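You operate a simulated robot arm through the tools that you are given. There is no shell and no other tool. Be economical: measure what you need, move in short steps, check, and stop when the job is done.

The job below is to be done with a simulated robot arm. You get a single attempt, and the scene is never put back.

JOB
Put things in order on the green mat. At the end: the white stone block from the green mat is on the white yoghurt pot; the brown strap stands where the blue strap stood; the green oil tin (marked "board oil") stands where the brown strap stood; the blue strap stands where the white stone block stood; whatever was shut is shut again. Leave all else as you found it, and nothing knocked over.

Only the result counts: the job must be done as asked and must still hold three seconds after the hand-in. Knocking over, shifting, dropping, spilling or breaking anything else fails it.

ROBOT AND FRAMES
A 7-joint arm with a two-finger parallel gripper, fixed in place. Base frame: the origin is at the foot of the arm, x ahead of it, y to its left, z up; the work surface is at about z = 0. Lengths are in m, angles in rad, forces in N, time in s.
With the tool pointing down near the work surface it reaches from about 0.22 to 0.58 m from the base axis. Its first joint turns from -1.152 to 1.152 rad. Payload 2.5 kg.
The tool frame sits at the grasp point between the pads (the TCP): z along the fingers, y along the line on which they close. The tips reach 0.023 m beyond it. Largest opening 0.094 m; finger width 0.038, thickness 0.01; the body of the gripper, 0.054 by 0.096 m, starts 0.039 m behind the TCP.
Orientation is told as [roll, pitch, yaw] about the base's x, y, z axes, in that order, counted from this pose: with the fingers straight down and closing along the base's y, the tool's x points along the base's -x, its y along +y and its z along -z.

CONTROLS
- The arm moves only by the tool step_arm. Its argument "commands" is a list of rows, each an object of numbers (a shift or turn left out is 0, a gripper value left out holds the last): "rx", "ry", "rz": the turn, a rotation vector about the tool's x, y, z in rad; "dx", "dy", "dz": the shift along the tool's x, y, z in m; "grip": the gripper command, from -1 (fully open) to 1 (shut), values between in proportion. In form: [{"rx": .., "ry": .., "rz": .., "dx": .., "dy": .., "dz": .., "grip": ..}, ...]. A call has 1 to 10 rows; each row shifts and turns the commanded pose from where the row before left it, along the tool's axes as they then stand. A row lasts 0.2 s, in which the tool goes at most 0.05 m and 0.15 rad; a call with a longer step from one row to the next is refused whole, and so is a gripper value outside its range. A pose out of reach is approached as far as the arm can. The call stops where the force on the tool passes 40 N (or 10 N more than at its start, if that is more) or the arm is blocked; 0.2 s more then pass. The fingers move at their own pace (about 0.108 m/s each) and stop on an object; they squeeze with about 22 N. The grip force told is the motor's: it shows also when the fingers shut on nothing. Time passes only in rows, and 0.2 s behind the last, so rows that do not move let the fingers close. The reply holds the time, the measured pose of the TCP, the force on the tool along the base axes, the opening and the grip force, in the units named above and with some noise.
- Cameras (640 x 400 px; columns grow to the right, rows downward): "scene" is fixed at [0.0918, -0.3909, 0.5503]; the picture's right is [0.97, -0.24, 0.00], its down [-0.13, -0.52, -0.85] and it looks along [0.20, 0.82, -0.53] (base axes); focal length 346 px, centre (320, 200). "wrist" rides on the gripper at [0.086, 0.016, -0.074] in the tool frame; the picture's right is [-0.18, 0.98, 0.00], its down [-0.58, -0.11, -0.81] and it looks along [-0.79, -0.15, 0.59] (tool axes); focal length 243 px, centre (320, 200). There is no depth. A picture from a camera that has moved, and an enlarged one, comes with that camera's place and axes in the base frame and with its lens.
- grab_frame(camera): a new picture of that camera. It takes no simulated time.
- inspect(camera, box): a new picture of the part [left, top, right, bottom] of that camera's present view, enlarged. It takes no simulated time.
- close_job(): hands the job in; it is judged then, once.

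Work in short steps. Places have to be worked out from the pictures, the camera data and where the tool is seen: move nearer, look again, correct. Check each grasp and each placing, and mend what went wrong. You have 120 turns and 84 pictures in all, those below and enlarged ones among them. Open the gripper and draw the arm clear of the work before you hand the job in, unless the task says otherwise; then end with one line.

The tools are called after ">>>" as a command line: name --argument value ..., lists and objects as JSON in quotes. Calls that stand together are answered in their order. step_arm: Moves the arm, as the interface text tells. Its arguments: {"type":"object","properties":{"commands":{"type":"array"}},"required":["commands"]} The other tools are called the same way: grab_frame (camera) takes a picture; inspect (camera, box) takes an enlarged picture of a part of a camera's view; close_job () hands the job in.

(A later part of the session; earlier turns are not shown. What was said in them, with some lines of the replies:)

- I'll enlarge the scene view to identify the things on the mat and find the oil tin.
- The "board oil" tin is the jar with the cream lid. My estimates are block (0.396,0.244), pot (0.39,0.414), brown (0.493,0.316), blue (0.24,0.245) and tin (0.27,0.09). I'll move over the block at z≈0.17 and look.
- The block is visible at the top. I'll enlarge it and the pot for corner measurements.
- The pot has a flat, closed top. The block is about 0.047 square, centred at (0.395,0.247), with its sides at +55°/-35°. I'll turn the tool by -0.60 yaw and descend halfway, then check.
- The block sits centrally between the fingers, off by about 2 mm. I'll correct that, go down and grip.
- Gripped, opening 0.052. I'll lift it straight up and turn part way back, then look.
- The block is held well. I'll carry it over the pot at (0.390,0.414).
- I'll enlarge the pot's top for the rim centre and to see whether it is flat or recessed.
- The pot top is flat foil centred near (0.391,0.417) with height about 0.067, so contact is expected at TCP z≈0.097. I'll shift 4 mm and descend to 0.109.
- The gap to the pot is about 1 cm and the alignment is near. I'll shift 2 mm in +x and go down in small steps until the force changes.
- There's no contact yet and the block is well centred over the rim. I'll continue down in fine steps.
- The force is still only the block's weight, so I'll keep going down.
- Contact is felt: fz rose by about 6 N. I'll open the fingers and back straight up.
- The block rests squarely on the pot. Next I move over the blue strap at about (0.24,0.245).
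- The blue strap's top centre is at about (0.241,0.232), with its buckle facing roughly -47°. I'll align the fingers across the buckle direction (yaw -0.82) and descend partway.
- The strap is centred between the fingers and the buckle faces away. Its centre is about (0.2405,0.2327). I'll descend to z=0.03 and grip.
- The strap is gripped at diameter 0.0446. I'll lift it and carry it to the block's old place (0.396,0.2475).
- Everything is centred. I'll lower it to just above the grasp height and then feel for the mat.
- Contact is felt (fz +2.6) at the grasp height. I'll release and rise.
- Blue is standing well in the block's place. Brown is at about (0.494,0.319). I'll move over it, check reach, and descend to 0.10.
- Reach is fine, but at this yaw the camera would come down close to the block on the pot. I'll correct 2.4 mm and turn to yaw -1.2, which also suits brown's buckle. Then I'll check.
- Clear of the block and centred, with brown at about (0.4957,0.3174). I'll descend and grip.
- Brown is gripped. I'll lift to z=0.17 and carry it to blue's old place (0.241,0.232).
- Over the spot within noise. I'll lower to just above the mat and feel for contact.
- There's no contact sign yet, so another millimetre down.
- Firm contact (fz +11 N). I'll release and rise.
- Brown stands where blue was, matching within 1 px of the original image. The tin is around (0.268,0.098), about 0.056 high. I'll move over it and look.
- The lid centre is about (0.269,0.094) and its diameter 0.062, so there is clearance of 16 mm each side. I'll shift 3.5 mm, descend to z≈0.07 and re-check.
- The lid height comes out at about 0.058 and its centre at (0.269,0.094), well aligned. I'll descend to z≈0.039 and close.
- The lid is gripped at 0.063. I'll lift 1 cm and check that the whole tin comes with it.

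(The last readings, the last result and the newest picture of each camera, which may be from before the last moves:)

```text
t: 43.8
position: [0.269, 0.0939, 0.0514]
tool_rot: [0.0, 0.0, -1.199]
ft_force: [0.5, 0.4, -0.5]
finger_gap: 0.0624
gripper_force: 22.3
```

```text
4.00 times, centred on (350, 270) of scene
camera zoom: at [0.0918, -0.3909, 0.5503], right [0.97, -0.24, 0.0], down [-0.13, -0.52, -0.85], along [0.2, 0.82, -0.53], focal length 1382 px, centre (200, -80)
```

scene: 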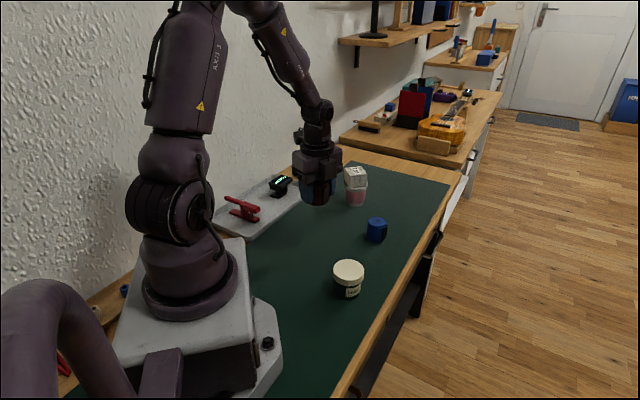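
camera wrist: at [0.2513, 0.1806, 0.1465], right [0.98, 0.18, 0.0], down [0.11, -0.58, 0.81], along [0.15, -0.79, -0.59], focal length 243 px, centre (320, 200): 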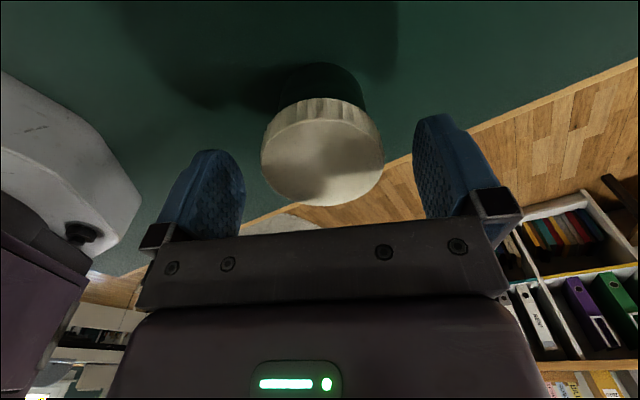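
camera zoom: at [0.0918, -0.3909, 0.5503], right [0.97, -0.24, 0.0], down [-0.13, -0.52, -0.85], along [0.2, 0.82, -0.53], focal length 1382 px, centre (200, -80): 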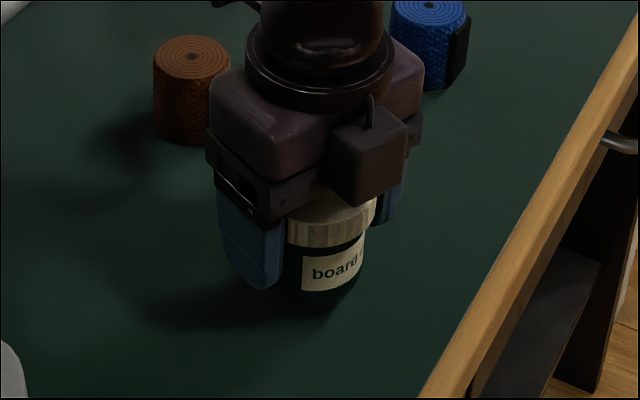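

The lid and body rise together. I'll lift to z≈0.19 and carry it to brown's old place (0.496,0.317).

>>> step_arm --commands '[{"dz": -0.035}, {"dz": -0.035}, {"dz": -0.035}, {"dz": -0.035}, {}]'

>>> step_arm --commands '[{"dx": 0.0157, "dy": 0.03654}, {"dx": 0.0157, "dy": 0.03654}, {"dx": 0.0157, "dy": 0.03654}, {"dx": 0.0157, "dy": 0.03654}, {"dx": 0.0157, "dy": 0.03654}, {"dx": 0.0157, "dy": 0.03654}, {"dx": 0.0157, "dy": 0.03654}, {"dx": 0.0157, "dy": 0.03654}, {}, {}]'

>>> grab_frame --camera "wrist"

>>> inspect --camera "scene" --box '[300, 120, 460, 280]'

```text
t: 45.0
position: [0.2699, 0.0949, 0.1909]
tool_rot: [0.0, -0.001, -1.2]
ft_force: [0.3, 0.3, -1.3]
finger_gap: 0.0627
gripper_force: 22.3
```

```text
t: 47.2
position: [0.4955, 0.3178, 0.1908]
tool_rot: [-0.001, 0.0, -1.201]
ft_force: [-0.5, 0.4, -2.3]
finger_gap: 0.0626
gripper_force: 22.3
```

```text
39 pictures are left
camera wrist: at [0.4787, 0.4023, 0.266], right [0.98, 0.18, 0.0], down [0.11, -0.58, 0.81], along [0.15, -0.79, -0.59], focal length 243 px, centre (320, 200)
```

wrist: 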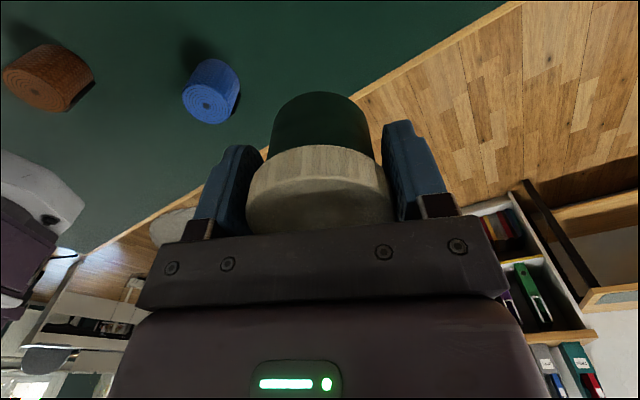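

```text
2.50 times, centred on (380, 200) of scene
camera zoom: at [0.0918, -0.3909, 0.5503], right [0.97, -0.24, 0.0], down [-0.13, -0.52, -0.85], along [0.2, 0.82, -0.53], focal length 864 px, centre (170, 200)
```

zoom: 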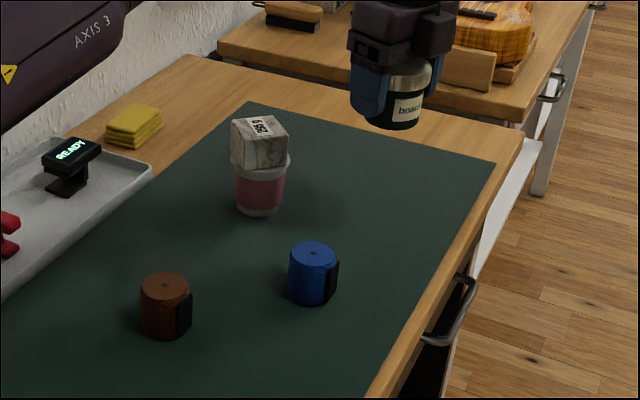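

Aligned over (0.4957,0.3175) and clear of the neighbours. I'll lower to about 4 mm above the mat.

>>> step_arm --commands '[{"dz": 0.037}, {"dz": 0.037}, {"dz": 0.037}, {"dz": 0.037}, {}]'

>>> step_arm --commands '[{"dz": 0.0015}, {"dz": 0.0015}, {}]'

>>> step_arm --commands '[{"dz": 0.001}, {}]'

```text
t: 48.4
position: [0.4959, 0.317, 0.0426]
tool_rot: [0.0, -0.001, -1.199]
ft_force: [0.3, 0.2, -1.6]
finger_gap: 0.0627
gripper_force: 21.9
```

```text
t: 49.2
position: [0.4956, 0.3171, 0.04]
tool_rot: [-0.001, -0.002, -1.2]
ft_force: [-0.3, -0.1, -0.5]
finger_gap: 0.0624
gripper_force: 22.0
```

```text
t: 49.8
position: [0.4962, 0.3172, 0.0388]
tool_rot: [0.001, -0.001, -1.2]
ft_force: [-1.3, 0.3, -1.6]
finger_gap: 0.0626
gripper_force: 22.4
```

Still hanging, judging by the force. I'll take another small step.

>>> step_arm --commands '[{"dz": 0.001}, {}]'

```text
t: 50.4
position: [0.4967, 0.3169, 0.0381]
tool_rot: [-0.001, 0.001, -1.202]
ft_force: [-1.9, -0.1, 2.2]
finger_gap: 0.0623
gripper_force: 22.1
```

Contact is felt. I'll release and rise straight up.

>>> step_arm --commands '[{"grip": -0.6}, {"grip": -1}, {}, {"dz": -0.03}, {"dz": -0.04}, {"dz": -0.04}, {"dz": -0.04}, {}]'

>>> grab_frame --camera "wrist"

>>> inspect --camera "scene" --box '[280, 150, 440, 310]'

```text
t: 52.2
position: [0.4966, 0.3153, 0.1885]
tool_rot: [0.0, 0.0, -1.202]
ft_force: [-1.0, 0.7, -0.5]
finger_gap: 0.0941
gripper_force: 0.0
```

```text
37 pictures are left
camera wrist: at [0.4781, 0.4012, 0.2632], right [0.98, 0.18, 0.0], down [0.11, -0.58, 0.81], along [0.15, -0.79, -0.59], focal length 243 px, centre (320, 200)
```

wrist: 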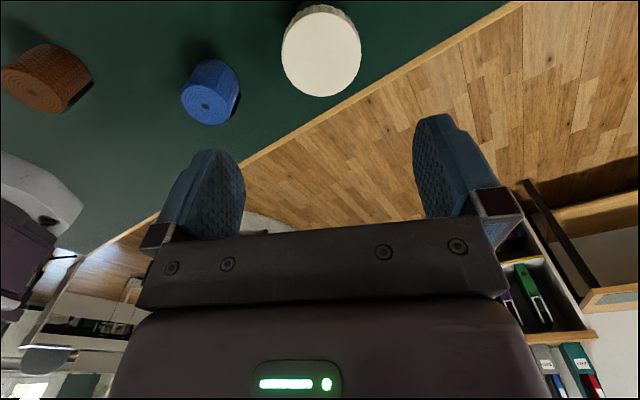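

```text
2.50 times, centred on (360, 230) of scene
camera zoom: at [0.0918, -0.3909, 0.5503], right [0.97, -0.24, 0.0], down [-0.13, -0.52, -0.85], along [0.2, 0.82, -0.53], focal length 864 px, centre (220, 125)
```

zoom: 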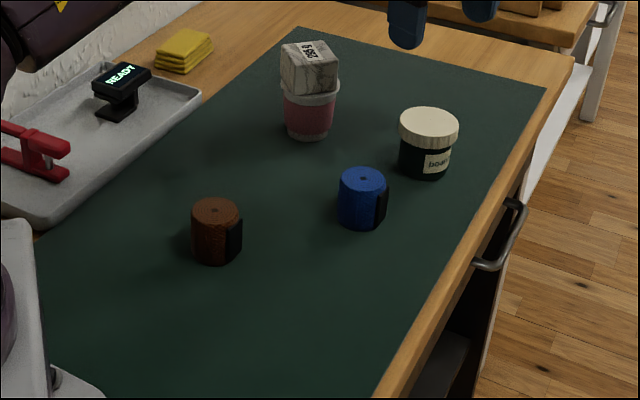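

All four things are in place and upright, with the tin at about (0.495,0.318), and the pot has not shifted. I'll draw the arm up and clear, then take a last look.

>>> step_arm --commands '[{"dz": -0.04}, {"dz": -0.04}, {"dy": -0.04}, {"dy": -0.04}, {"dy": -0.04}, {}, {}]'

>>> grab_frame --camera "scene"

```text
t: 53.8
position: [0.3838, 0.2719, 0.2681]
tool_rot: [0.001, 0.001, -1.202]
ft_force: [0.6, 0.0, 0.4]
finger_gap: 0.0938
gripper_force: 0.0
```

```text
35 pictures are left
```

scene: 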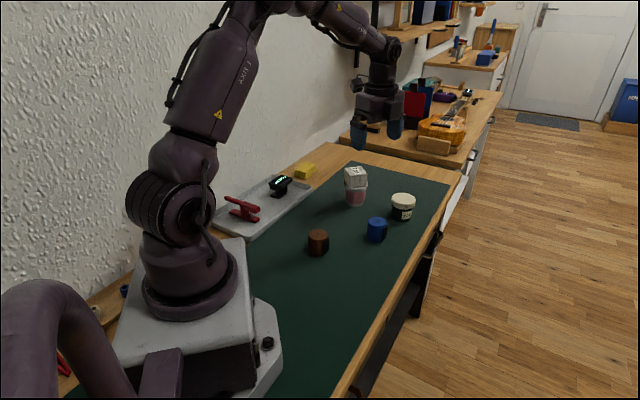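

The gripper is open, the arm is clear and all the placings look right. I'm handing the job in.

>>> close_job

```text
The job is handed in.
```

The job is handed in: the white stone block is on the yoghurt pot, brown stands in blue's old place, the oil tin in brown's and blue in the block's. The tin's lid stayed on and nothing else moved in the last picture.
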